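You operate a simulated robot arm through the tools that you are given. There is no shell and no other tool. Be economical: measure what you need, move in short steps, check, and stop when the job is done.

The job below is to be done with a simulated robot arm. You get a single attempt, and the scene is never put back.

Task
Brush the soot off the flat head and snug both hose clamp screws.
Fine: use the purple brush; it goes back to its rest. What is to be rubbed or washed off counts as gone when no trace of it is left.

The check looks at the end state, three seconds after you hand in, the way a careful person would. Anything else that was tipped, shoved, dropped, spilled or broken makes it a failure.

Robot
A 7-joint arm with a fingered hand on a trunk, on a base that drives. Base frame: it is fixed to the floor where the robot stands at the start and does not move with it; the origin is under the middle of the robot, x ahead of it, y to its left, z up; the surface under the hand at the start is at about z = 0.94. Readings come in m, degrees, newtons and seconds.
Its first joint turns from -166.0 to 166.0 degrees. Places, roughly: blue hose clamp screw [0.7, -0.1, 0.9]; flat head soot [0.6, -0.1, 0.9]; red hose clamp screw [0.7, -0.2, 0.9]. Payload 4.7 kg.
The TCP is the grasp point between the finger pads, 0.036 m short of the fingertips. In the tool frame z runs along the fingers and y along their closing line. The gripper opens to 0.12 m. The gripper's body begins 0.042 m behind the TCP. The gripper is a hand of 5 fingers: y runs from the thumb to the fingers, the wrist lies at [-0.018, -0.122, -0.21] in the tool frame, and closing takes about 1.5 s.
Orientation is told as [roll, pitch, yaw] about the base's x, y, z axes, in that order, counted from this pose: with the fingers straight down and the wrist toward the robot, the tool's x, y and z point along [0, 1, 0], [1, 0, 0] and [0, 0, -1] of the base frame.

Tools
- The arm moves only by the tool play_rows. Its argument "deltas" is a list of rows, each an object of numbers (a shift or turn left out is 0, a gripper value left out holds the last): "rx", "ry", "rz": the turn, a rotation vector about the base's x, y, z in degrees; "dx", "dy", "dz": the shift along the base's x, y, z in m. In form: [{"rx": .., "ry": .., "rz": .., "dx": .., "dy": .., "dz": ..}, ...]. A call has 1 to 8 rows; each row shifts and turns the commanded pose from where the row before left it. "claw" is the gripper command, from -1 (shut) to 1 (fully open), values between in proportion, set as the call begins (left out, the last holds). A row lasts 0.2 s, in which the tool goes at most 0.05 m and 8.6 degrees; a call with a longer step from one row to the next is refused whole, and so is a gripper value outside its range. A pose out of reach is approached as far as the arm can. The call stops where the force on the tool passes 40 N (or 10 N more than at its start, if that is more) or the arm is blocked; 0.2 s more then pass. The fingers move at their own pace (about 0.045 m/s each) and stop on an object; they squeeze with about 28 N. The grip force told is the motor's: it shows also when the fingers shut on nothing. Time passes only in rows, and 0.2 s behind the last, so rows that do not move let the fingers close. It gives the time, the measured TCP pose, the force on the tool (base axes), the opening and the grip force at its end, in the units of the frame above (readings bear some noise), with the torque about the TCP (base axes, N m) and any sound that the robot's microphone picked up.
- Cameras (640 x 400 px; columns grow to the right, rows downward): "scene" is now at [-0.2345, 0.0817, 1.2535]; the picture's right is [-0.10, -1.00, 0.00], its down [-0.18, 0.02, -0.98] and it looks along [0.98, -0.09, -0.18] (base axes); focal length 256 px, centre (320, 200). "wrist" rides on the gripper at [0.073, -0.091, -0.143] in the tool frame; the picture's right is [-0.80, 0.28, -0.53], its down [-0.53, -0.73, 0.42] and it looks along [-0.27, 0.62, 0.74] (tool axes); focal length 234 px, centre (320, 200). There is no depth. A picture from a camera that has moved, and an enlarged one, comes with that camera's place and axes in the base frame and with its lens.
- get_image(camera): a new picture of that camera. No time passes.
- steer(legs): drives the robot by 1 to 6 legs, each [ahead, turn to the left] in m and degrees, along the robot's own axes; the way and the turn of a leg run together, so that a leg with both is an arc; at most 1.5 m and 180 degrees a leg. The arm and the cameras ride along, it lands a little off, and it stops where it bumps. It gives what a move gives.
- set_fingers(index, middle, ring, little, thumb_bend, thumb_turn): sets how far each is bent, from 0 (flat) to 1 (curled in); at 0.3 the hand is open as for a grip, at 0.7 the pads meet at the TCP. One left out holds its place. A second passes; each finger stops where it meets its share of the squeeze, and holds until it gets a number again. A gripper value or a shape takes the hand back. It gives what a move gives, with no picture; readings hold the bend of each and the force on index, middle, ring, little, thumb and palm. thumb_turn goes from beside the hand (0) to across from the fingers (1), as for a grip.
- set_grasp(shape): the hand has 5 fingers and takes this shape, open, in about a second: jaw (thumb against the fingers, like two jaws); tri (thumb and two fingers); tip (a fingertip pinch); poke (one finger out to press); point (the index stretched); flat (the hand flat); cup (the hand cupped); fist (a fist). The gripper value then closes the fingers along that shape, each until it touches; the sizes above hold for jaw. It gives what a move gives, with no picture.
- pan_tilt(pan, tilt): turns the head with the scene camera to pan (to the left, within 143 degrees either way) and tilt (down, from -29 to 69), counted from straight ahead of the robot. It gives what a move gives.
- inspect(camera, box): a new picture of the part [left, top, right, bottom] of that camera's present view, enlarged. No time passes.
- sign_off(): hands the job in; it is judged then, once.

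Work in short steps. Places have to be worked out from the pictures, the camera data and where the tool is seen: move nearer, look again, correct. Check each grasp and each placing, and mend what went wrong. You have 120 turns and 98 pictures in all, those below and enlarged ones among them. Open the gripper and draw the arm clear of the work before you hand the job in, unless the task says otherwise; then end with one line.

The tools are called by a JSON object that holds its "fn" and its "kwargs". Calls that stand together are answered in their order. play_rows: Moves the arm, as the interface text tells. Its arguments: {"type":"object","properties":{"deltas":{"type":"array","items":{"type":"object","properties":{"rx":{"type":"number"},"ry":{"type":"number"},"rz":{"type":"number"},"dx":{"type":"number"},"dy":{"type":"number"},"dz":{"type":"number"}}}},"claw":{"type":"number"}},"required":["deltas"]} The other tools are called the same way: set_grasp (shape) gives the hand a shape; set_fingers (index, middle, ring, little, thumb_bend, thumb_turn) moves the fingers one by one; steer (legs) drives the base; pan_tilt (pan, tilt) turns the head that bears the scene camera; get_image (camera) takes a picture; inspect (camera, box) takes an enlarged picture of a part of a camera's view; sign_off () hands the job in.

At the start:

```text
time: 0.0
position: [0.8334, -0.0826, 1.1727]
tcp_rot: [0.0, 0.0, -0.5]
wrist_force: [-1.1, -0.4, -0.5]
wrist_torque: [0.01, -0.02, 0.02]
gripper_width: 0.1199
grip_force: 0.0
shape: jaw
bend: [0.3, 0.3, 0.3, 0.3, 0.3, 0.98]
finger forces: [0.0, 0.1, 0.0, 0.0, 0.1, 0.0]
robot x, y, heading: [-0.0005, 0.0077, 0.3]
head pan, tilt: [-5.5, 10.4]
```

scene: 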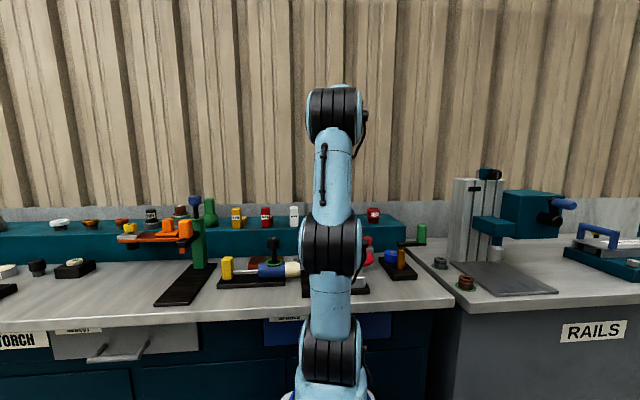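
wrist: 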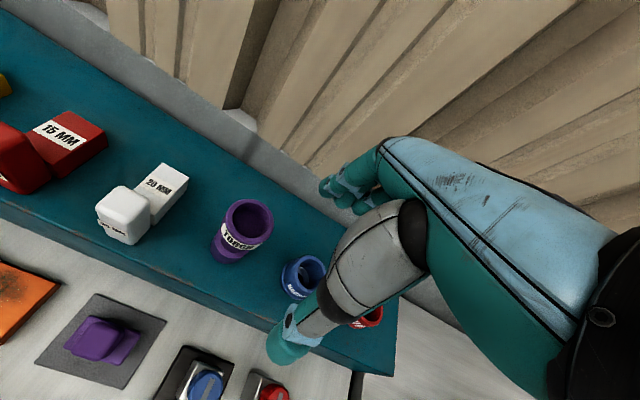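

The wrist view shows an orange sooty plate, the purple brush on a mat, and the blue and red clamp screws. I'll enlarge that part, and the scene view around the bench.

{"fn": "inspect", "kwargs": {"camera": "wrist", "box": [0, 240, 320, 400]}}

{"fn": "inspect", "kwargs": {"camera": "scene", "box": [200, 180, 460, 342]}}

```text
2.00 times, centred on (160, 320) of wrist
camera zoom: at [0.7431, -0.0089, 1.3165], right [0.27, -0.81, 0.53], down [-0.74, -0.53, -0.42], along [0.62, -0.27, -0.74], focal length 468 px, centre (640, -40)
```

zoom: 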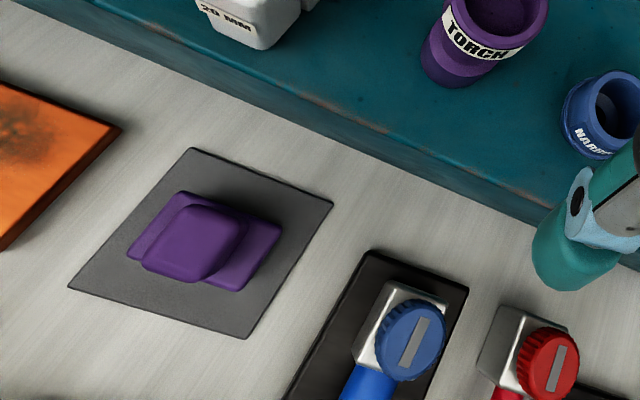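

```text
2.46 times, centred on (330, 261) of scene
camera zoom: at [-0.2345, 0.0817, 1.2535], right [-0.1, -1.0, 0.0], down [-0.18, 0.02, -0.98], along [0.98, -0.09, -0.18], focal length 630 px, centre (295, 50)
```

zoom: 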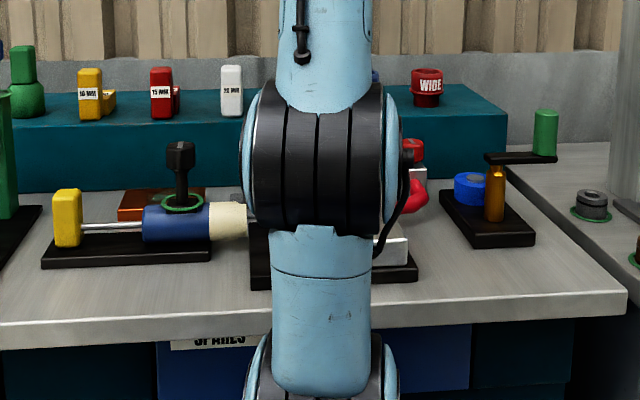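

The soot is reported near [0.6, -0.1], not on the orange plate at about y=0.12. I'll back the hand off and tilt the head down to see it.

{"fn": "play_rows", "kwargs": {"deltas": [{"dx": -0.045, "dz": 0.015}, {"dx": -0.045, "dz": 0.015}, {"dx": -0.045, "dz": 0.015}, {"dx": -0.045, "dz": 0.015}, {"dx": -0.045, "dz": 0.01}, {"dx": -0.03}]}}

{"fn": "get_image", "kwargs": {"camera": "wrist"}}

{"fn": "get_image", "kwargs": {"camera": "scene"}}

```text
time: 1.4
position: [0.578, -0.082, 1.2437]
tcp_rot: [0.1, 0.1, -0.4]
wrist_force: [0.7, 0.1, -1.1]
wrist_torque: [0.0, 0.07, 0.02]
gripper_width: 0.1198
grip_force: 0.0
shape: jaw
bend: [0.3, 0.3, 0.3, 0.3, 0.3, 0.98]
finger forces: [0.0, 0.0, 0.1, 0.1, 0.0, 0.0]
robot x, y, heading: [-0.0008, 0.0081, 0.1]
head pan, tilt: [-5.5, 10.4]
```

```text
93 pictures are left
camera wrist: at [0.4871, -0.009, 1.3864], right [0.27, -0.81, 0.52], down [-0.74, -0.53, -0.42], along [0.62, -0.27, -0.74], focal length 234 px, centre (320, 200)
```

wrist: 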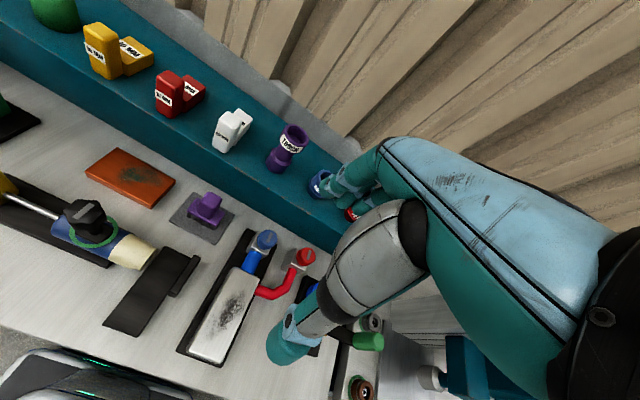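

```text
92 pictures are left
camera scene: at [-0.2343, 0.0816, 1.2535], right [-0.1, -1.0, 0.0], down [-0.18, 0.02, -0.98], along [0.98, -0.09, -0.18], focal length 256 px, centre (320, 200)
```

scene: 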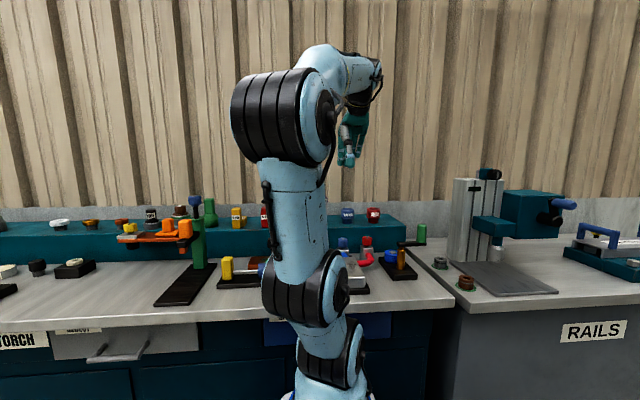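

The sooty silver block is the flat head, with blue and red hoses running to the clamps. I'll zoom in on it.

{"fn": "inspect", "kwargs": {"camera": "wrist", "box": [165, 180, 345, 370]}}

{"fn": "inspect", "kwargs": {"camera": "scene", "box": [320, 220, 450, 301]}}

```text
2.11 times, centred on (255, 275) of wrist
camera zoom: at [0.4871, -0.009, 1.3864], right [0.27, -0.81, 0.52], down [-0.74, -0.53, -0.42], along [0.62, -0.27, -0.74], focal length 493 px, centre (457, 42)
```

zoom: 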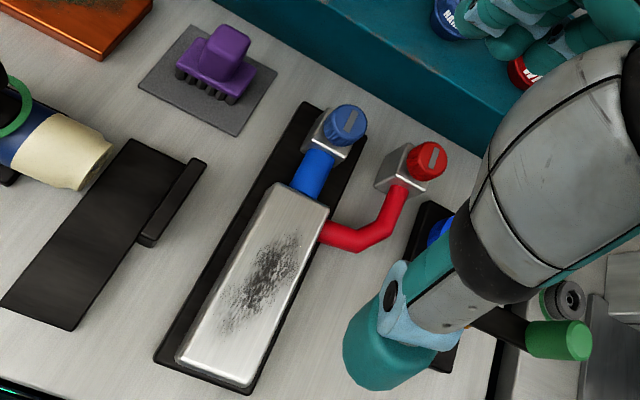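

```text
4.92 times, centred on (385, 260) of scene
camera zoom: at [-0.2343, 0.0816, 1.2535], right [-0.1, -1.0, 0.0], down [-0.18, 0.02, -0.98], along [0.98, -0.09, -0.18], focal length 1261 px, centre (0, -98)
```

zoom: 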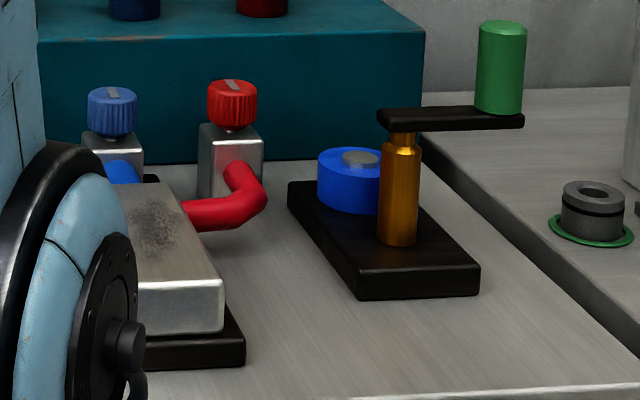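

Triangulating gives these places:
- Brush handle: about (0.722, 0.039), top at 0.92.
- Flat head top: z≈0.877, x 0.485–0.635, y -0.127 to -0.06.
- Screw tops: blue (0.708, -0.095, 0.925), red (0.718, -0.197, 0.925).

I'll go above the brush now.

{"fn": "play_rows", "kwargs": {"deltas": [{"dx": 0.024, "dy": 0.0202, "dz": -0.032}, {"dx": 0.024, "dy": 0.0202, "dz": -0.032}, {"dx": 0.024, "dy": 0.0202, "dz": -0.032}, {"dx": 0.024, "dy": 0.0202, "dz": -0.032}, {"dx": 0.024, "dy": 0.0202, "dz": -0.032}, {"dx": 0.024, "dy": 0.02, "dz": -0.032}]}}

{"fn": "get_image", "kwargs": {"camera": "wrist"}}

{"fn": "get_image", "kwargs": {"camera": "scene"}}

```text
time: 2.8
position: [0.7239, 0.0385, 1.0535]
tcp_rot: [0.0, -0.1, -0.7]
wrist_force: [-0.9, -0.7, 0.5]
wrist_torque: [-0.01, -0.06, 0.04]
gripper_width: 0.1196
grip_force: 0.2
shape: jaw
bend: [0.3, 0.3, 0.3, 0.3, 0.3, 0.98]
finger forces: [0.0, 0.0, 0.0, 0.0, 0.0, 0.0]
robot x, y, heading: [-0.0017, 0.0104, -0.1]
head pan, tilt: [-5.5, 10.4]
```

```text
89 pictures are left
camera wrist: at [0.6324, 0.1118, 1.196], right [0.27, -0.81, 0.53], down [-0.74, -0.52, -0.43], along [0.62, -0.27, -0.74], focal length 234 px, centre (320, 200)
```

wrist: 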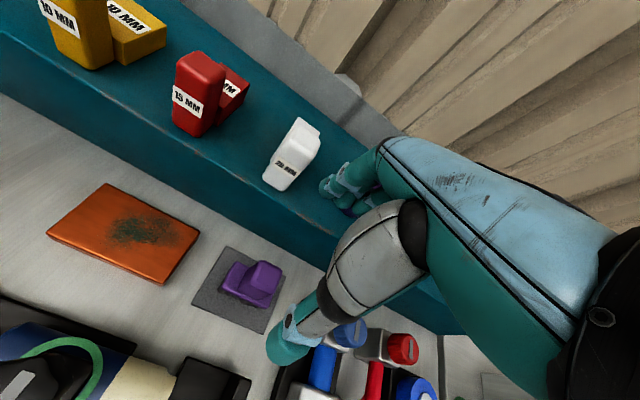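

```text
88 pictures are left
camera scene: at [-0.2348, 0.0817, 1.2534], right [-0.1, -1.0, 0.0], down [-0.18, 0.02, -0.98], along [0.98, -0.09, -0.18], focal length 256 px, centre (320, 200)
```

scene: 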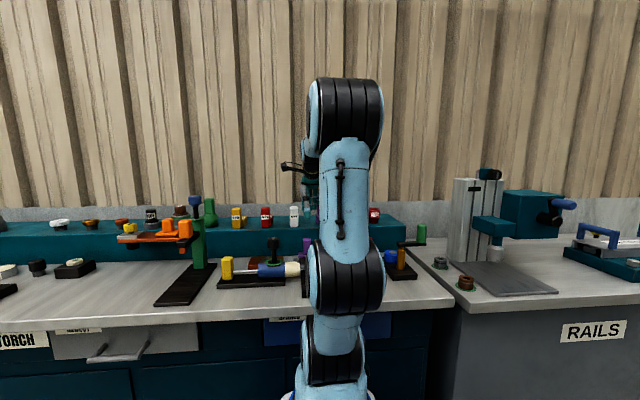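

Hand hovers above the brush. I'll zoom in to refine the handle's place and extent.

{"fn": "inspect", "kwargs": {"camera": "wrist", "box": [180, 230, 340, 330]}}

```text
4.00 times, centred on (260, 280) of wrist
camera zoom: at [0.6324, 0.1118, 1.196], right [0.27, -0.81, 0.53], down [-0.74, -0.52, -0.43], along [0.62, -0.27, -0.74], focal length 937 px, centre (560, -120)
```

zoom: 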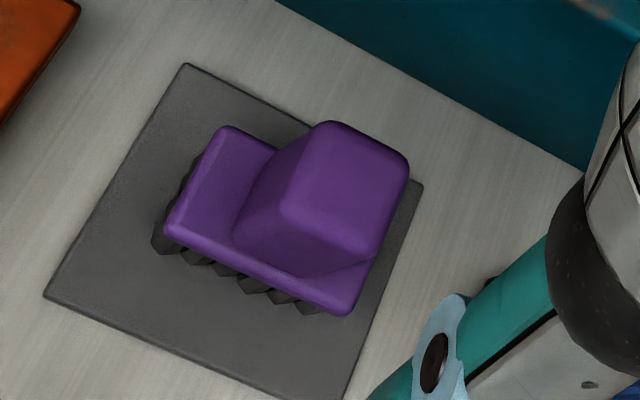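

Handle centre confirmed near (0.722, 0.041), about 3 cm square. The shelf face is at x≈0.80, so I'll partly close the fingers before descending.

{"fn": "play_rows", "kwargs": {"deltas": [{"dz": -0.02, "dx": -0.002, "dy": 0.002}, {"dz": -0.02}, {}, {}, {}], "claw": 0.1}}

{"fn": "get_image", "kwargs": {"camera": "wrist"}}

```text
time: 4.0
position: [0.7189, 0.0414, 1.0116]
tcp_rot: [0.0, 0.0, -0.5]
wrist_force: [-0.1, 0.6, -1.4]
wrist_torque: [0.03, 0.02, -0.02]
gripper_width: 0.0665
grip_force: 0.0
shape: jaw
bend: [0.74, 0.43, 0.4, 0.4, 0.68, 1.0]
finger forces: [0.0, 0.0, 0.1, 0.0, 0.0, 0.0]
robot x, y, heading: [0.0011, 0.0119, 0.1]
head pan, tilt: [-5.5, 10.4]
```

```text
86 pictures are left
camera wrist: at [0.6297, 0.115, 1.1542], right [0.27, -0.81, 0.53], down [-0.74, -0.53, -0.42], along [0.62, -0.27, -0.74], focal length 234 px, centre (320, 200)
```

wrist: 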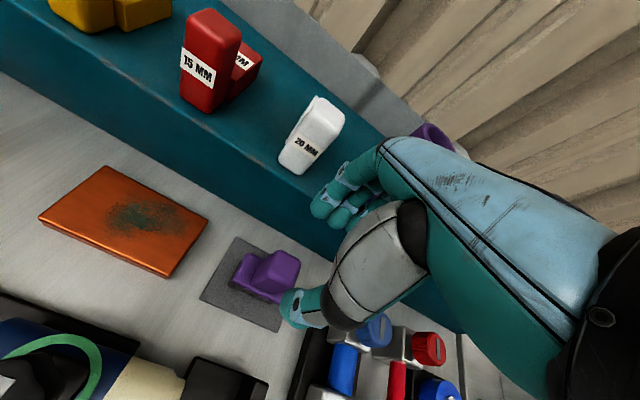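

The index reads more bent than the others, so I'll look closely at the hand before going down.

{"fn": "inspect", "kwargs": {"camera": "wrist", "box": [220, 130, 460, 340]}}

```text
1.90 times, centred on (340, 235) of wrist
camera zoom: at [0.6297, 0.115, 1.1542], right [0.27, -0.81, 0.53], down [-0.74, -0.53, -0.42], along [0.62, -0.27, -0.74], focal length 446 px, centre (282, 133)
```

zoom: 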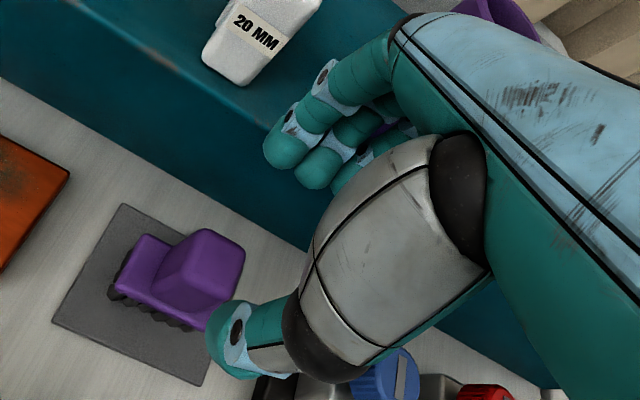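

The fingers and thumb straddle the gap properly. I'll descend partway, staying over the handle.

{"fn": "play_rows", "kwargs": {"deltas": [{"dz": -0.025, "dx": 0.003}, {"dz": -0.025}, {}]}}

{"fn": "inspect", "kwargs": {"camera": "wrist", "box": [220, 130, 460, 340]}}

```text
time: 4.8
position: [0.7234, 0.0401, 0.9605]
tcp_rot: [0.1, 0.1, -0.5]
wrist_force: [0.3, 0.3, 0.1]
wrist_torque: [0.01, 0.04, 0.01]
gripper_width: 0.0665
grip_force: 0.0
shape: jaw
bend: [0.74, 0.43, 0.4, 0.4, 0.68, 1.0]
finger forces: [0.0, 0.1, 0.1, 0.0, 0.1, 0.0]
robot x, y, heading: [-0.0029, 0.0122, -0.0]
head pan, tilt: [-5.5, 10.4]
```

```text
1.90 times, centred on (340, 235) of wrist
camera zoom: at [0.6328, 0.1133, 1.1047], right [0.27, -0.81, 0.53], down [-0.74, -0.53, -0.42], along [0.62, -0.27, -0.74], focal length 446 px, centre (282, 133)
```

zoom: 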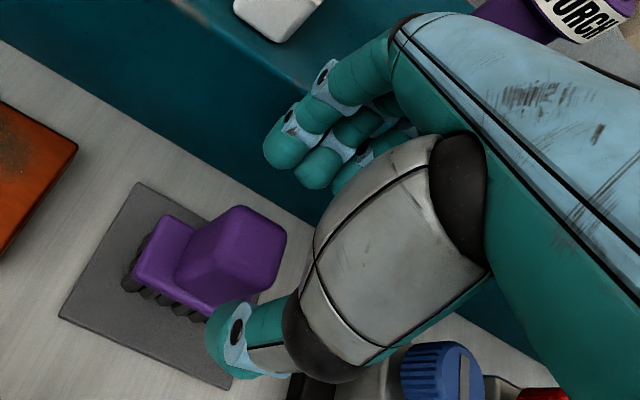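

The handle converges on the grasp point as we descend. Continue down to z≈0.918.

{"fn": "play_rows", "kwargs": {"deltas": [{"dz": -0.021}, {"dz": -0.021}, {}]}}

{"fn": "inspect", "kwargs": {"camera": "wrist", "box": [220, 130, 460, 340]}}

```text
time: 5.6
position: [0.722, 0.0402, 0.9197]
tcp_rot: [0.0, 0.0, -0.6]
wrist_force: [0.1, -0.4, -0.1]
wrist_torque: [-0.01, -0.01, 0.0]
gripper_width: 0.0663
grip_force: 0.1
shape: jaw
bend: [0.74, 0.43, 0.4, 0.4, 0.68, 1.0]
finger forces: [0.1, 0.0, 0.0, 0.1, 0.0, 0.0]
robot x, y, heading: [0.0006, 0.0073, 0.1]
head pan, tilt: [-5.5, 10.4]
```

```text
1.90 times, centred on (340, 235) of wrist
camera zoom: at [0.6322, 0.1136, 1.0629], right [0.27, -0.81, 0.53], down [-0.74, -0.52, -0.42], along [0.62, -0.27, -0.74], focal length 446 px, centre (282, 133)
```

zoom: 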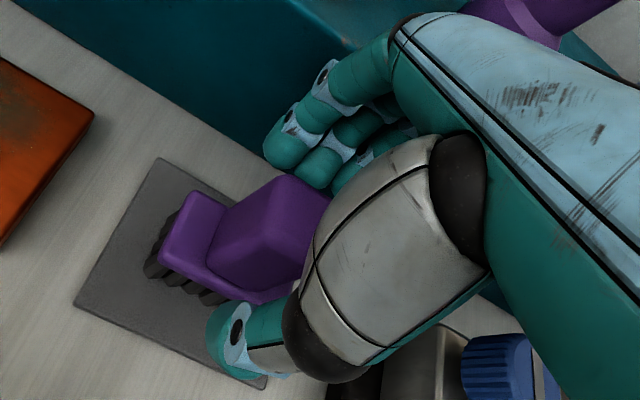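

The handle is between thumb and fingers. I'll drop 5 mm and close.

{"fn": "play_rows", "kwargs": {"deltas": [{"dz": -0.005}]}}

{"fn": "play_rows", "kwargs": {"deltas": [{}, {}, {}, {}, {}, {}], "claw": -1}}

{"fn": "inspect", "kwargs": {"camera": "wrist", "box": [220, 130, 460, 340]}}

```text
time: 6.0
position: [0.7219, 0.0396, 0.9154]
tcp_rot: [0.0, -0.1, -0.5]
wrist_force: [-1.7, -0.2, -0.6]
wrist_torque: [0.05, -0.02, 0.01]
gripper_width: 0.0665
grip_force: 0.1
shape: jaw
bend: [0.74, 0.43, 0.4, 0.4, 0.68, 1.0]
finger forces: [0.0, 0.0, 0.0, 0.0, 0.0, 0.0]
robot x, y, heading: [-0.006, 0.0099, -0.1]
head pan, tilt: [-5.5, 10.4]
```

```text
time: 7.4
position: [0.7216, 0.0397, 0.9142]
tcp_rot: [0.1, 0.0, -0.5]
wrist_force: [0.5, 0.1, 0.0]
wrist_torque: [-0.01, 0.0, -0.01]
gripper_width: 0.0282
grip_force: 27.8
shape: jaw
bend: [0.73, 0.58, 0.63, 0.61, 0.75, 1.0]
finger forces: [15.3, 8.8, 0.1, 0.0, 24.4, 0.0]
robot x, y, heading: [0.0003, 0.0058, 0.1]
head pan, tilt: [-5.5, 10.4]
```

```text
1.90 times, centred on (340, 235) of wrist
camera zoom: at [0.6324, 0.1134, 1.0577], right [0.27, -0.81, 0.53], down [-0.74, -0.53, -0.42], along [0.62, -0.27, -0.74], focal length 446 px, centre (282, 133)
```

zoom: 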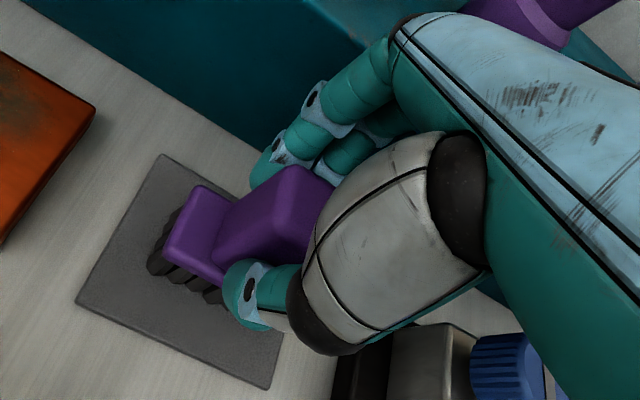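

Gripped at 28 mm with about 28 N. I'll lift it straight up and check that the brush comes along.

{"fn": "play_rows", "kwargs": {"deltas": [{"dz": 0.02}, {"dz": 0.03}, {"dz": 0.04}, {"dz": 0.03}]}}

{"fn": "get_image", "kwargs": {"camera": "wrist"}}

```text
time: 8.4
position: [0.7214, 0.0383, 1.0346]
tcp_rot: [0.0, 0.1, -0.6]
wrist_force: [0.8, 0.0, -1.6]
wrist_torque: [0.0, -0.01, 0.02]
gripper_width: 0.0285
grip_force: 27.9
shape: jaw
bend: [0.73, 0.58, 0.63, 0.61, 0.75, 1.0]
finger forces: [15.5, 8.7, 0.0, 0.1, 24.2, 0.0]
robot x, y, heading: [0.0008, 0.0114, 0.2]
head pan, tilt: [-5.5, 10.4]
```

```text
81 pictures are left
camera wrist: at [0.6326, 0.1119, 1.1776], right [0.27, -0.81, 0.52], down [-0.74, -0.52, -0.42], along [0.62, -0.27, -0.74], focal length 234 px, centre (320, 200)
```

wrist: 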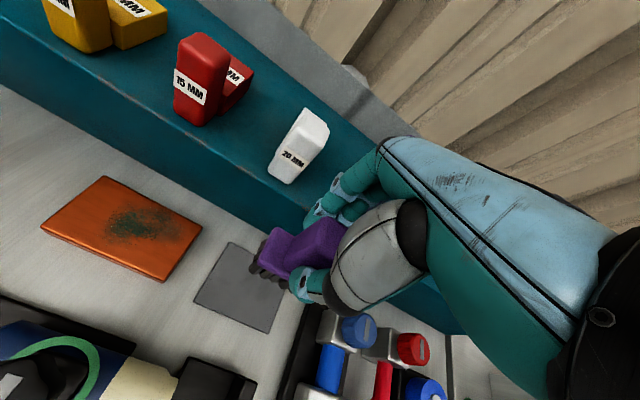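

The brush is in hand. I'll carry it at this height over the flat head's middle.

{"fn": "play_rows", "kwargs": {"deltas": [{"dx": -0.0277, "dy": -0.0222}, {"dx": -0.0277, "dy": -0.0222}, {"dx": -0.0277, "dy": -0.0222}, {"dx": -0.0277, "dy": -0.0222}, {"dx": -0.0277, "dy": -0.0222}, {"dx": -0.0277, "dy": -0.0222}, {}]}}

{"fn": "get_image", "kwargs": {"camera": "wrist"}}

{"fn": "get_image", "kwargs": {"camera": "scene"}}

```text
time: 10.0
position: [0.5574, -0.0919, 1.0328]
tcp_rot: [0.0, 0.0, -0.5]
wrist_force: [0.5, -1.0, -2.1]
wrist_torque: [-0.04, 0.0, 0.02]
gripper_width: 0.0283
grip_force: 28.5
shape: jaw
bend: [0.73, 0.58, 0.63, 0.61, 0.75, 1.0]
finger forces: [15.7, 8.6, 0.1, 0.0, 24.4, 0.1]
robot x, y, heading: [0.0003, 0.0091, 0.3]
head pan, tilt: [-5.5, 10.4]
```

```text
80 pictures are left
camera wrist: at [0.4665, -0.0193, 1.1769], right [0.27, -0.81, 0.53], down [-0.74, -0.53, -0.42], along [0.62, -0.27, -0.74], focal length 234 px, centre (320, 200)
```

wrist: 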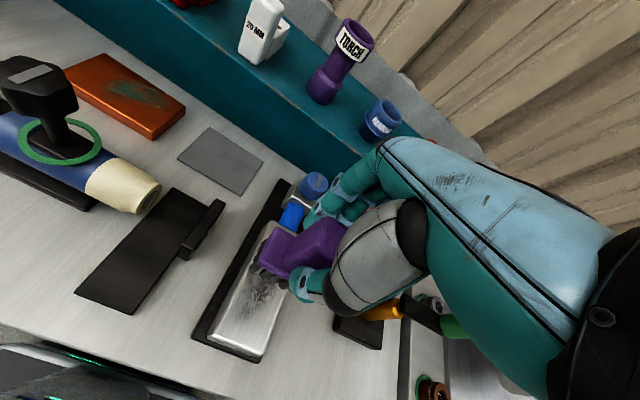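

```text
79 pictures are left
camera scene: at [-0.2345, 0.0817, 1.2535], right [-0.1, -1.0, 0.0], down [-0.18, 0.02, -0.98], along [0.98, -0.09, -0.18], focal length 256 px, centre (320, 200)
```

scene: 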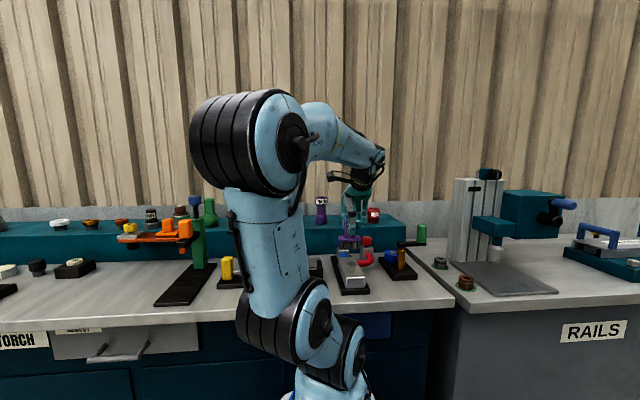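

Brush is above the block. I'll lower to just above contact.

{"fn": "play_rows", "kwargs": {"deltas": [{"dz": -0.024, "dy": -0.003}, {"dz": -0.024}, {"dz": -0.018}, {}]}}

{"fn": "inspect", "kwargs": {"camera": "scene", "box": [310, 210, 420, 300]}}

{"fn": "inspect", "kwargs": {"camera": "wrist", "box": [180, 160, 380, 360]}}

```text
time: 11.0
position: [0.5584, -0.0953, 0.9675]
tcp_rot: [-0.1, 0.0, -0.6]
wrist_force: [0.2, -0.4, -1.5]
wrist_torque: [-0.01, -0.02, -0.04]
gripper_width: 0.0284
grip_force: 27.6
shape: jaw
bend: [0.73, 0.58, 0.63, 0.61, 0.75, 1.0]
finger forces: [15.7, 8.7, 0.1, 0.0, 24.3, 0.0]
robot x, y, heading: [0.0019, 0.0104, 0.1]
head pan, tilt: [-5.5, 10.4]
```

```text
4.44 times, centred on (365, 255) of scene
camera zoom: at [-0.2345, 0.0818, 1.2535], right [-0.1, -1.0, 0.0], down [-0.18, 0.02, -0.98], along [0.98, -0.09, -0.18], focal length 1138 px, centre (120, -44)
```

zoom: 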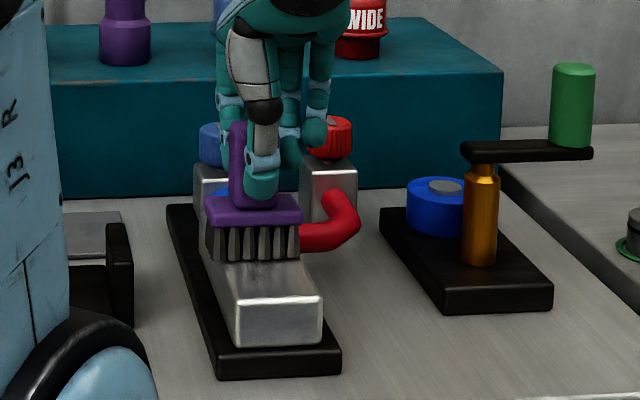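

```text
2.00 times, centred on (280, 260) of wrist
camera zoom: at [0.4675, -0.0219, 1.1108], right [0.27, -0.81, 0.53], down [-0.74, -0.52, -0.42], along [0.62, -0.27, -0.74], focal length 468 px, centre (400, 80)
```

zoom: 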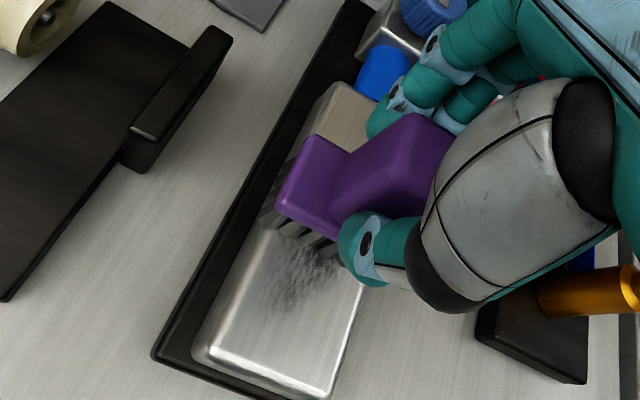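

The bristles are 1–2 cm above the block and the brush sits slightly left of the block's centre line. I'll shift right 9 mm and lower slowly, watching force.

{"fn": "play_rows", "kwargs": {"deltas": [{"dy": -0.009, "dz": -0.004}, {"dz": -0.004}, {"dz": -0.004}, {}]}}

{"fn": "inspect", "kwargs": {"camera": "scene", "box": [325, 235, 405, 300]}}

```text
time: 11.8
position: [0.5585, -0.1041, 0.9638]
tcp_rot: [-0.2, -0.8, -0.6]
wrist_force: [-4.4, 2.4, 15.9]
wrist_torque: [0.06, 0.14, -0.01]
gripper_width: 0.0306
grip_force: 27.9
shape: jaw
bend: [0.73, 0.58, 0.63, 0.61, 0.75, 1.0]
finger forces: [15.9, 8.7, 0.0, 0.1, 28.7, 0.1]
robot x, y, heading: [0.0026, 0.008, -0.1]
head pan, tilt: [-5.5, 10.4]
stopped in row 3: the force on the tool passed its limit at 44 N (the readings are from after the stop); the commanded pose is now the measured one
```

```text
6.15 times, centred on (365, 268) of scene
camera zoom: at [-0.2351, 0.0819, 1.2534], right [-0.1, -1.0, 0.0], down [-0.18, 0.02, -0.98], along [0.98, -0.09, -0.18], focal length 1576 px, centre (43, -215)
```

zoom: 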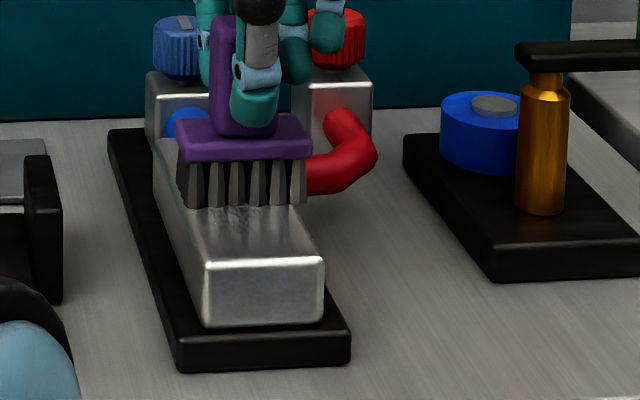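

Contact is at about z=0.964 and stiff, with 16 N residual and bristles spanning the block width. I'll ease up 1 mm and stroke gently forward and back.

{"fn": "play_rows", "kwargs": {"deltas": [{"dz": 0.001, "dy": 0.002}, {"dx": 0.012}, {"dx": 0.014}, {"dx": 0.014}, {"dx": 0.01}, {"dx": -0.015}, {"dx": -0.015}, {"dx": -0.015}]}}

{"fn": "inspect", "kwargs": {"camera": "scene", "box": [325, 235, 405, 300]}}

```text
time: 13.6
position: [0.5653, -0.1013, 0.9638]
tcp_rot: [-0.3, -0.7, -0.6]
wrist_force: [9.5, -0.7, 21.4]
wrist_torque: [-0.03, -0.63, -0.02]
gripper_width: 0.031
grip_force: 27.8
shape: jaw
bend: [0.73, 0.56, 0.63, 0.61, 0.76, 1.0]
finger forces: [21.1, 13.5, 0.0, 0.1, 23.9, 0.1]
robot x, y, heading: [0.0021, 0.0104, 0.2]
head pan, tilt: [-5.5, 10.4]
```

```text
6.15 times, centred on (365, 268) of scene
camera zoom: at [-0.2346, 0.0818, 1.2535], right [-0.1, -1.0, 0.0], down [-0.18, 0.02, -0.98], along [0.98, -0.09, -0.18], focal length 1576 px, centre (43, -215)
```

zoom: 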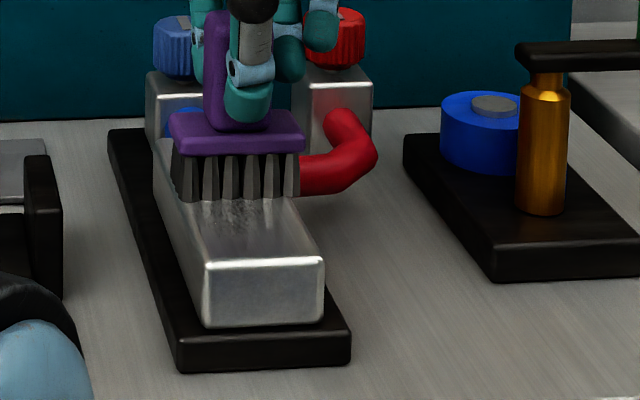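

Strokes run smoothly at about 20 N. I'll continue toward the near end and back several times.

{"fn": "play_rows", "kwargs": {"deltas": [{"dx": -0.015}, {"dx": -0.015}, {"dx": -0.015}, {"dx": -0.012}, {"dx": 0.015}, {"dx": 0.015}, {"dx": 0.015}, {"dx": 0.015}]}}

{"fn": "play_rows", "kwargs": {"deltas": [{"dx": 0.015}, {"dx": 0.015}, {"dx": 0.01}, {"dx": -0.015}, {"dx": -0.015}, {"dx": -0.015}, {"dx": -0.015}, {"dx": -0.015}]}}

{"fn": "play_rows", "kwargs": {"deltas": [{"dx": -0.015}, {"dx": -0.012}, {"dx": 0.015}, {"dx": 0.015}, {"dx": 0.015}, {"dx": 0.015}, {"dx": 0.015}, {"dx": 0.015}]}}

{"fn": "inspect", "kwargs": {"camera": "scene", "box": [325, 235, 405, 300]}}

```text
time: 15.4
position: [0.5672, -0.1015, 0.9632]
tcp_rot: [-0.2, -0.5, -0.5]
wrist_force: [-5.0, -1.5, 13.5]
wrist_torque: [-0.01, 0.26, -0.03]
gripper_width: 0.0302
grip_force: 28.5
shape: jaw
bend: [0.73, 0.59, 0.63, 0.61, 0.75, 1.0]
finger forces: [15.2, 8.5, 0.0, 0.0, 29.9, 0.0]
robot x, y, heading: [-0.0021, 0.0096, -0.3]
head pan, tilt: [-5.5, 10.4]
```

```text
time: 17.2
position: [0.5316, -0.1013, 0.962]
tcp_rot: [-0.2, -0.6, -0.5]
wrist_force: [1.1, 1.0, 1.9]
wrist_torque: [0.02, -0.14, -0.01]
gripper_width: 0.0296
grip_force: 28.7
shape: jaw
bend: [0.73, 0.58, 0.63, 0.61, 0.75, 1.0]
finger forces: [16.7, 9.2, 0.0, 0.0, 25.2, 0.1]
robot x, y, heading: [0.0004, 0.0067, 0.0]
head pan, tilt: [-5.5, 10.4]
```

```text
time: 19.0
position: [0.5955, -0.102, 0.9628]
tcp_rot: [-0.2, -0.6, -0.6]
wrist_force: [-3.5, -0.6, 7.9]
wrist_torque: [0.05, 0.18, 0.03]
gripper_width: 0.0294
grip_force: 28.1
shape: jaw
bend: [0.73, 0.58, 0.63, 0.61, 0.75, 1.0]
finger forces: [15.4, 8.4, 0.0, 0.0, 27.9, 0.0]
robot x, y, heading: [0.0037, 0.0095, -0.0]
head pan, tilt: [-5.5, 10.4]
```

```text
6.15 times, centred on (365, 268) of scene
camera zoom: at [-0.2349, 0.0817, 1.2534], right [-0.1, -1.0, 0.0], down [-0.18, 0.02, -0.98], along [0.98, -0.09, -0.18], focal length 1576 px, centre (43, -215)
```

zoom: 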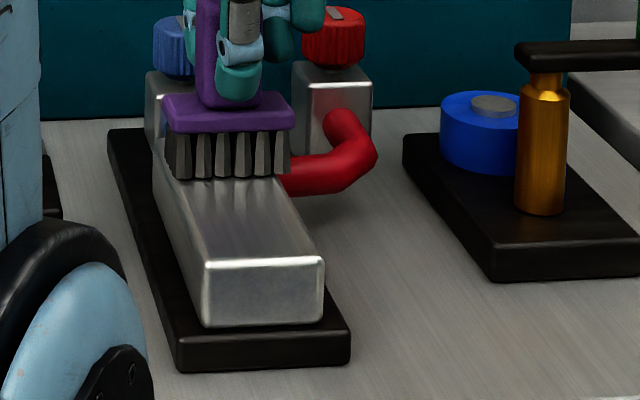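

The near part is clean. I'll do one more stroke over the far end, then lift and look at all of it.

{"fn": "play_rows", "kwargs": {"deltas": [{"dx": 0.012, "dz": -0.001}, {"dx": -0.015}, {"dx": -0.015}, {"dx": 0.015}, {"dx": 0.015}, {"dx": -0.015}, {"dx": -0.015}]}}

{"fn": "play_rows", "kwargs": {"deltas": [{"dz": 0.03}, {"dz": 0.03}, {"dz": 0.03}]}}

{"fn": "inspect", "kwargs": {"camera": "scene", "box": [325, 220, 405, 300]}}

{"fn": "inspect", "kwargs": {"camera": "wrist", "box": [180, 160, 380, 360]}}

```text
time: 20.6
position: [0.5784, -0.1012, 0.964]
tcp_rot: [-0.3, -0.6, -0.6]
wrist_force: [3.6, -0.3, 7.7]
wrist_torque: [0.01, -0.39, -0.01]
gripper_width: 0.0292
grip_force: 27.8
shape: jaw
bend: [0.73, 0.58, 0.63, 0.61, 0.75, 1.0]
finger forces: [18.3, 10.4, 0.0, 0.0, 24.7, 0.0]
robot x, y, heading: [-0.0022, 0.0085, -0.1]
head pan, tilt: [-5.5, 10.4]
```

```text
time: 21.4
position: [0.5768, -0.1035, 1.0521]
tcp_rot: [-0.1, -0.6, -0.6]
wrist_force: [-0.1, -0.8, -1.6]
wrist_torque: [0.01, 0.0, -0.05]
gripper_width: 0.0292
grip_force: 27.9
shape: jaw
bend: [0.73, 0.58, 0.63, 0.61, 0.75, 1.0]
finger forces: [16.3, 8.9, 0.0, 0.0, 25.1, 0.1]
robot x, y, heading: [0.0004, 0.0071, 0.1]
head pan, tilt: [-5.5, 10.4]
```

```text
5.00 times, centred on (365, 260) of scene
camera zoom: at [-0.2345, 0.0817, 1.2535], right [-0.1, -1.0, 0.0], down [-0.18, 0.02, -0.98], along [0.98, -0.09, -0.18], focal length 1280 px, centre (95, -100)
```

zoom: 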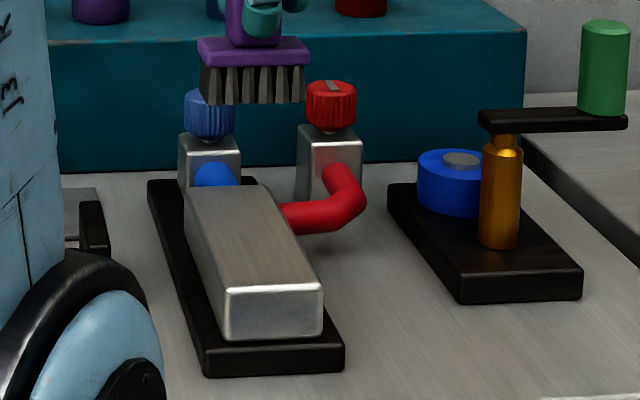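

```text
2.00 times, centred on (280, 260) of wrist
camera zoom: at [0.4852, -0.0285, 1.195], right [0.27, -0.8, 0.53], down [-0.73, -0.53, -0.43], along [0.62, -0.28, -0.73], focal length 468 px, centre (400, 80)
```

zoom: 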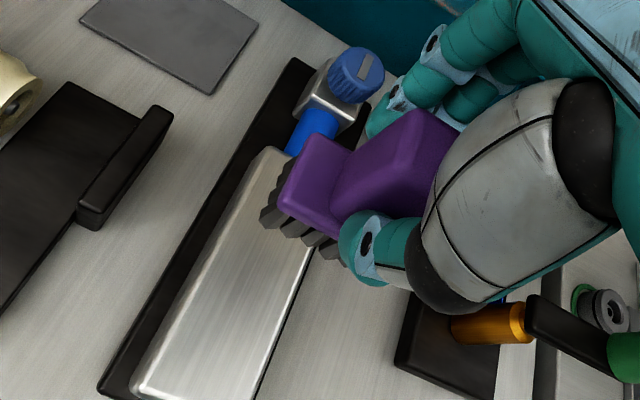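

The flat head is clean. I'll carry the brush back over its mat.

{"fn": "play_rows", "kwargs": {"deltas": [{"dx": 0.0207, "dy": 0.0204, "ry": 0.6}, {"dx": 0.0207, "dy": 0.0204}, {"dx": 0.0207, "dy": 0.0204}, {"dx": 0.0207, "dy": 0.0204}, {"dx": 0.0207, "dy": 0.0204}, {"dx": 0.0207, "dy": 0.0204}, {"dx": 0.0207, "dy": 0.0204}, {}]}}

{"fn": "play_rows", "kwargs": {"deltas": [{"dz": -0.025}, {"dz": -0.025}, {"dz": -0.025}, {"dz": -0.025}, {"dz": -0.015}, {}]}}

{"fn": "inspect", "kwargs": {"camera": "wrist", "box": [180, 160, 380, 360]}}

```text
time: 23.2
position: [0.7231, 0.0407, 1.0535]
tcp_rot: [-0.3, 0.1, -0.6]
wrist_force: [1.2, 0.4, -1.8]
wrist_torque: [-0.02, -0.01, -0.01]
gripper_width: 0.0292
grip_force: 27.8
shape: jaw
bend: [0.73, 0.58, 0.63, 0.61, 0.75, 1.0]
finger forces: [16.3, 8.9, 0.0, 0.0, 25.1, 0.0]
robot x, y, heading: [-0.0018, 0.0092, 0.1]
head pan, tilt: [-5.5, 10.4]
```

```text
time: 24.6
position: [0.7234, 0.0407, 0.9375]
tcp_rot: [-0.1, -0.1, -0.6]
wrist_force: [1.3, 1.3, -0.7]
wrist_torque: [0.03, 0.0, -0.02]
gripper_width: 0.0292
grip_force: 27.7
shape: jaw
bend: [0.73, 0.58, 0.63, 0.61, 0.75, 1.0]
finger forces: [16.2, 8.9, 0.1, 0.0, 25.0, 0.0]
robot x, y, heading: [0.0014, 0.0069, 0.0]
head pan, tilt: [-5.5, 10.4]
```

```text
2.00 times, centred on (280, 260) of wrist
camera zoom: at [0.6335, 0.1142, 1.08], right [0.27, -0.8, 0.53], down [-0.74, -0.53, -0.42], along [0.62, -0.28, -0.74], focal length 468 px, centre (400, 80)
```

zoom: 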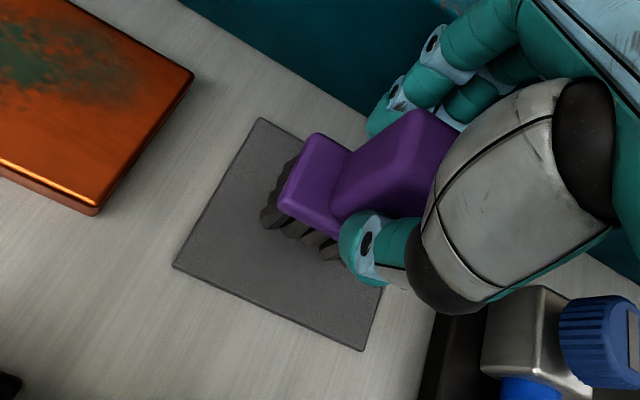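

Brush is above the mat, aligned as at pick-up. I'll lower in small steps until touch.

{"fn": "play_rows", "kwargs": {"deltas": [{"dz": -0.008}, {"dz": -0.005}, {"dz": -0.004}, {}]}}

```text
time: 25.6
position: [0.7235, 0.0403, 0.9203]
tcp_rot: [-0.2, 0.0, -0.6]
wrist_force: [0.6, 0.2, -0.4]
wrist_torque: [0.0, 0.02, -0.01]
gripper_width: 0.0293
grip_force: 28.3
shape: jaw
bend: [0.73, 0.58, 0.63, 0.61, 0.75, 1.0]
finger forces: [16.2, 8.8, 0.0, 0.0, 25.0, 0.0]
robot x, y, heading: [0.0032, 0.005, 0.2]
head pan, tilt: [-5.5, 10.4]
```

No contact yet, so I'll go on in 2 mm steps.

{"fn": "play_rows", "kwargs": {"deltas": [{"dz": -0.002}, {"dz": -0.002}, {}]}}

{"fn": "inspect", "kwargs": {"camera": "wrist", "box": [220, 130, 460, 340]}}

```text
time: 26.4
position: [0.723, 0.0406, 0.916]
tcp_rot: [-0.3, -0.1, -0.6]
wrist_force: [0.5, -0.5, -0.4]
wrist_torque: [0.01, -0.04, 0.02]
gripper_width: 0.0291
grip_force: 27.9
shape: jaw
bend: [0.73, 0.58, 0.63, 0.61, 0.75, 1.0]
finger forces: [16.2, 8.9, 0.0, 0.0, 25.1, 0.0]
robot x, y, heading: [-0.0016, 0.01, -0.1]
head pan, tilt: [-5.5, 10.4]
```

```text
1.90 times, centred on (340, 235) of wrist
camera zoom: at [0.6327, 0.1142, 1.0597], right [0.27, -0.8, 0.53], down [-0.74, -0.53, -0.42], along [0.62, -0.28, -0.74], focal length 446 px, centre (282, 133)
```

zoom: 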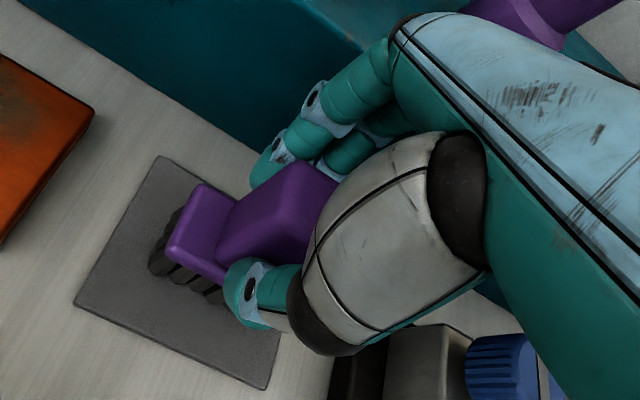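

{"fn": "play_rows", "kwargs": {"deltas": [{"dz": -0.0015}, {"dz": -0.0015}, {}]}}

```text
time: 27.2
position: [0.723, 0.0403, 0.9127]
tcp_rot: [-0.2, 0.0, -0.6]
wrist_force: [0.2, 0.6, -1.7]
wrist_torque: [0.01, 0.01, -0.01]
gripper_width: 0.0289
grip_force: 27.7
shape: jaw
bend: [0.73, 0.58, 0.63, 0.61, 0.75, 1.0]
finger forces: [16.1, 8.7, 0.0, 0.1, 24.9, 0.0]
robot x, y, heading: [0.0008, 0.0101, 0.1]
head pan, tilt: [-5.5, 10.4]
```

Still no touch, as the brush slid up a little in the grip while stroking. I'll continue down.

{"fn": "play_rows", "kwargs": {"deltas": [{"dz": -0.0015}, {"dz": -0.0015}, {}]}}

```text
time: 28.0
position: [0.7226, 0.0407, 0.9121]
tcp_rot: [-0.1, -0.2, -0.7]
wrist_force: [-0.6, -1.0, 7.3]
wrist_torque: [-0.02, -0.02, 0.01]
gripper_width: 0.0292
grip_force: 28.2
shape: jaw
bend: [0.73, 0.58, 0.63, 0.61, 0.75, 1.0]
finger forces: [16.1, 8.7, 0.0, 0.1, 26.5, 0.1]
robot x, y, heading: [-0.0002, 0.0093, -0.0]
head pan, tilt: [-5.5, 10.4]
```

The bristles touch the mat at 7 N. I'll ease the press, release to the earlier partial opening and lift away.

{"fn": "play_rows", "kwargs": {"deltas": [{"dz": 0.001}]}}

{"fn": "play_rows", "kwargs": {"deltas": [{}, {}, {}, {}, {}], "claw": 0.15}}

{"fn": "play_rows", "kwargs": {"deltas": [{"dz": 0.01}, {"dz": 0.02}, {"dz": 0.03}, {"dz": 0.04}, {"dz": 0.04}]}}

{"fn": "get_image", "kwargs": {"camera": "wrist"}}

```text
time: 28.4
position: [0.7222, 0.0407, 0.9116]
tcp_rot: [-0.2, -0.1, -0.6]
wrist_force: [0.7, -1.5, 3.1]
wrist_torque: [-0.02, -0.06, 0.0]
gripper_width: 0.0293
grip_force: 28.1
shape: jaw
bend: [0.73, 0.58, 0.63, 0.61, 0.75, 1.0]
finger forces: [16.4, 8.9, 0.0, 0.0, 25.5, 0.0]
robot x, y, heading: [0.0003, 0.0093, 0.0]
head pan, tilt: [-5.5, 10.4]
```

```text
time: 29.6
position: [0.7227, 0.0407, 0.9122]
tcp_rot: [-0.2, 0.0, -0.7]
wrist_force: [0.7, -0.4, 0.0]
wrist_torque: [0.02, -0.01, -0.04]
gripper_width: 0.0683
grip_force: 0.0
shape: jaw
bend: [0.74, 0.42, 0.39, 0.41, 0.67, 1.0]
finger forces: [0.0, 0.0, 0.0, 0.0, 0.0, 0.0]
robot x, y, heading: [0.0008, 0.0095, 0.1]
head pan, tilt: [-5.5, 10.4]
```

```text
time: 30.8
position: [0.7193, 0.0428, 1.052]
tcp_rot: [-0.4, 0.1, -0.5]
wrist_force: [-0.9, -0.2, -0.3]
wrist_torque: [-0.01, 0.03, -0.03]
gripper_width: 0.0685
grip_force: 0.1
shape: jaw
bend: [0.74, 0.42, 0.39, 0.41, 0.67, 1.0]
finger forces: [0.1, 0.0, 0.0, 0.0, 0.0, 0.0]
robot x, y, heading: [-0.0009, 0.01, -0.1]
head pan, tilt: [-5.5, 10.4]
```

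```text
69 pictures are left
camera wrist: at [0.6302, 0.117, 1.1943], right [0.27, -0.8, 0.53], down [-0.74, -0.53, -0.42], along [0.62, -0.28, -0.74], focal length 234 px, centre (320, 200)
```

wrist: 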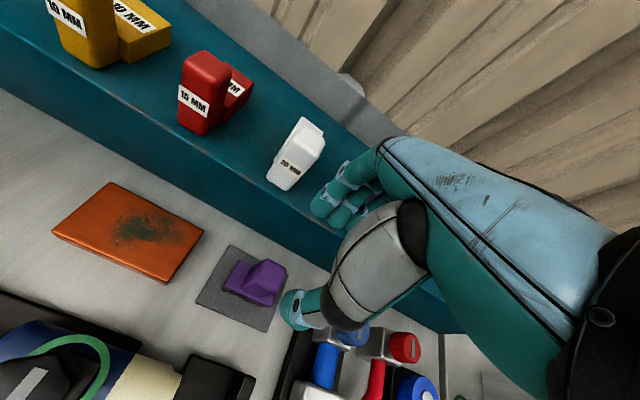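

The brush is back on its rest. Next I'll hover over the blue clamp screw and look at it.

{"fn": "play_rows", "kwargs": {"deltas": [{"dy": -0.023, "dx": -0.002}, {"dy": -0.023, "dx": -0.002}, {"dy": -0.023, "dx": -0.002}, {"dy": -0.023, "dx": -0.002}, {"dy": -0.023, "dx": -0.002}, {"dy": -0.023, "dx": -0.001}, {}]}}

{"fn": "get_image", "kwargs": {"camera": "wrist"}}

{"fn": "inspect", "kwargs": {"camera": "scene", "box": [315, 210, 415, 290]}}

```text
time: 32.4
position: [0.7099, -0.0969, 1.0525]
tcp_rot: [-0.4, 0.0, -0.5]
wrist_force: [-0.4, 0.8, 0.3]
wrist_torque: [0.01, -0.04, -0.02]
gripper_width: 0.0687
grip_force: 0.1
shape: jaw
bend: [0.74, 0.42, 0.39, 0.41, 0.67, 1.0]
finger forces: [0.0, 0.1, 0.1, 0.1, 0.0, 0.1]
robot x, y, heading: [-0.0001, 0.0089, 0.0]
head pan, tilt: [-5.5, 10.4]
```

```text
68 pictures are left
camera wrist: at [0.6202, -0.023, 1.1953], right [0.27, -0.8, 0.53], down [-0.74, -0.53, -0.42], along [0.62, -0.28, -0.74], focal length 234 px, centre (320, 200)
```

wrist: 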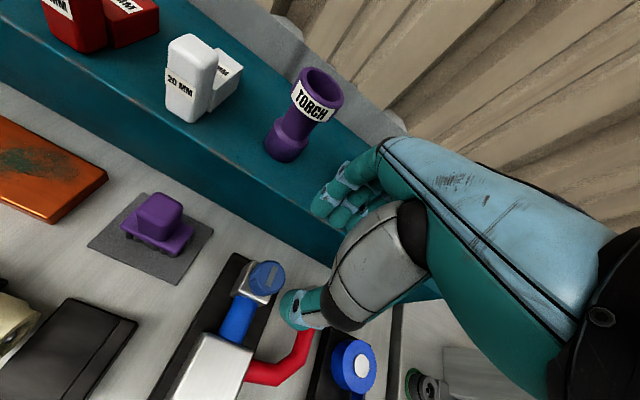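

```text
5.00 times, centred on (365, 250) of scene
camera zoom: at [-0.2346, 0.0817, 1.2535], right [-0.1, -1.0, 0.0], down [-0.18, 0.02, -0.98], along [0.98, -0.09, -0.18], focal length 1280 px, centre (95, -50)
```

zoom: 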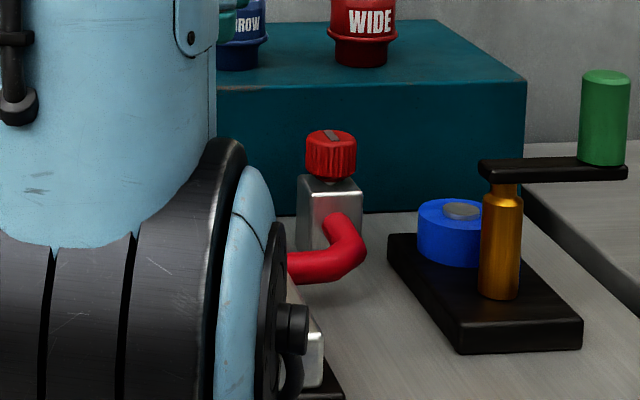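

I'll zoom on the blue knob to fix its centre and slot direction.

{"fn": "inspect", "kwargs": {"camera": "wrist", "box": [215, 240, 315, 320]}}

```text
5.00 times, centred on (265, 280) of wrist
camera zoom: at [0.6202, -0.023, 1.1953], right [0.27, -0.8, 0.53], down [-0.74, -0.53, -0.42], along [0.62, -0.28, -0.74], focal length 1171 px, centre (595, -200)
```

zoom: 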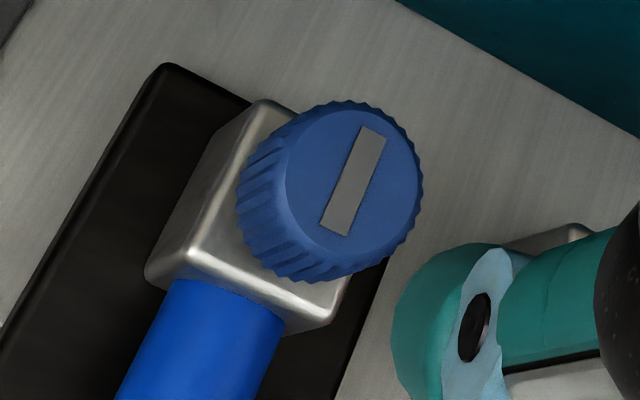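

Blue knob: top centre at about (0.708, -0.099, 0.928), diameter ~35 mm, slot along x. I'll pre-turn the hand counter-clockwise 40° at hover to get a clockwise stroke.

{"fn": "play_rows", "kwargs": {"deltas": [{"rz": 8, "dy": -0.002, "dx": -0.001}, {"rz": 8}, {"rz": 8}, {"rz": 8}, {"rz": 8}, {}]}}

{"fn": "get_image", "kwargs": {"camera": "wrist"}}

{"fn": "get_image", "kwargs": {"camera": "scene"}}

```text
time: 33.8
position: [0.7108, -0.0988, 1.052]
tcp_rot: [-0.3, 0.0, 39.5]
wrist_force: [-0.1, 0.0, 0.1]
wrist_torque: [0.03, -0.02, -0.03]
gripper_width: 0.0689
grip_force: 0.0
shape: jaw
bend: [0.74, 0.42, 0.39, 0.41, 0.67, 1.0]
finger forces: [0.1, 0.0, 0.0, 0.0, 0.0, 0.0]
robot x, y, heading: [0.0014, 0.0093, -0.1]
head pan, tilt: [-5.5, 10.4]
```

```text
65 pictures are left
camera wrist: at [0.5936, -0.1011, 1.1948], right [0.73, -0.44, 0.53], down [-0.23, -0.88, -0.42], along [0.65, 0.19, -0.74], focal length 234 px, centre (320, 200)
```

wrist: 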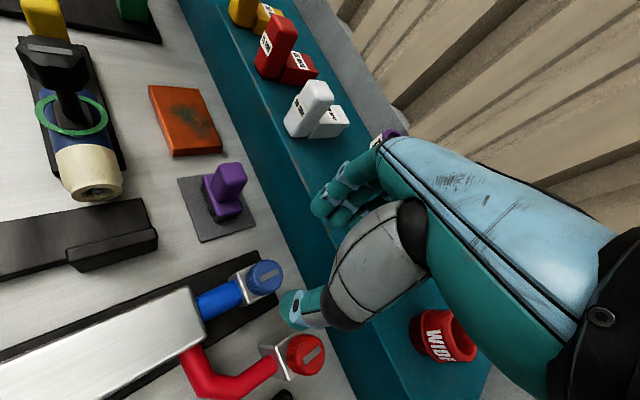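

```text
64 pictures are left
camera scene: at [-0.2346, 0.0817, 1.2535], right [-0.1, -1.0, 0.0], down [-0.18, 0.02, -0.98], along [0.98, -0.09, -0.18], focal length 256 px, centre (320, 200)
```

scene: 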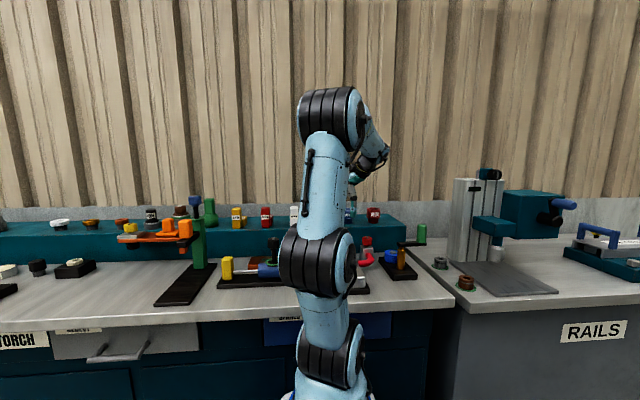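

Reachable. I'll zoom to cross-check the knob centre from this second angle.

{"fn": "inspect", "kwargs": {"camera": "wrist", "box": [220, 240, 360, 390]}}

```text
2.67 times, centred on (290, 315) of wrist
camera zoom: at [0.5936, -0.1011, 1.1948], right [0.73, -0.44, 0.53], down [-0.23, -0.88, -0.42], along [0.65, 0.19, -0.74], focal length 624 px, centre (400, -107)
```

zoom: 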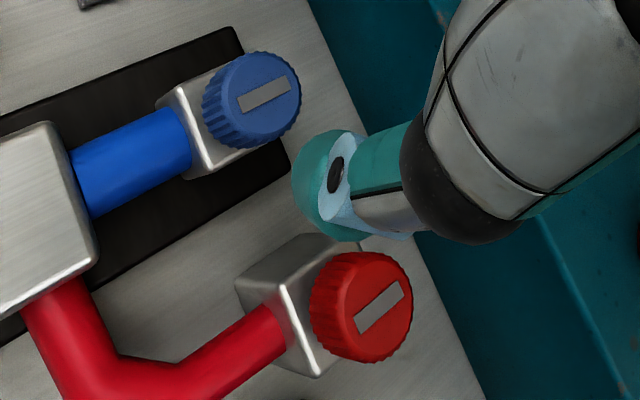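

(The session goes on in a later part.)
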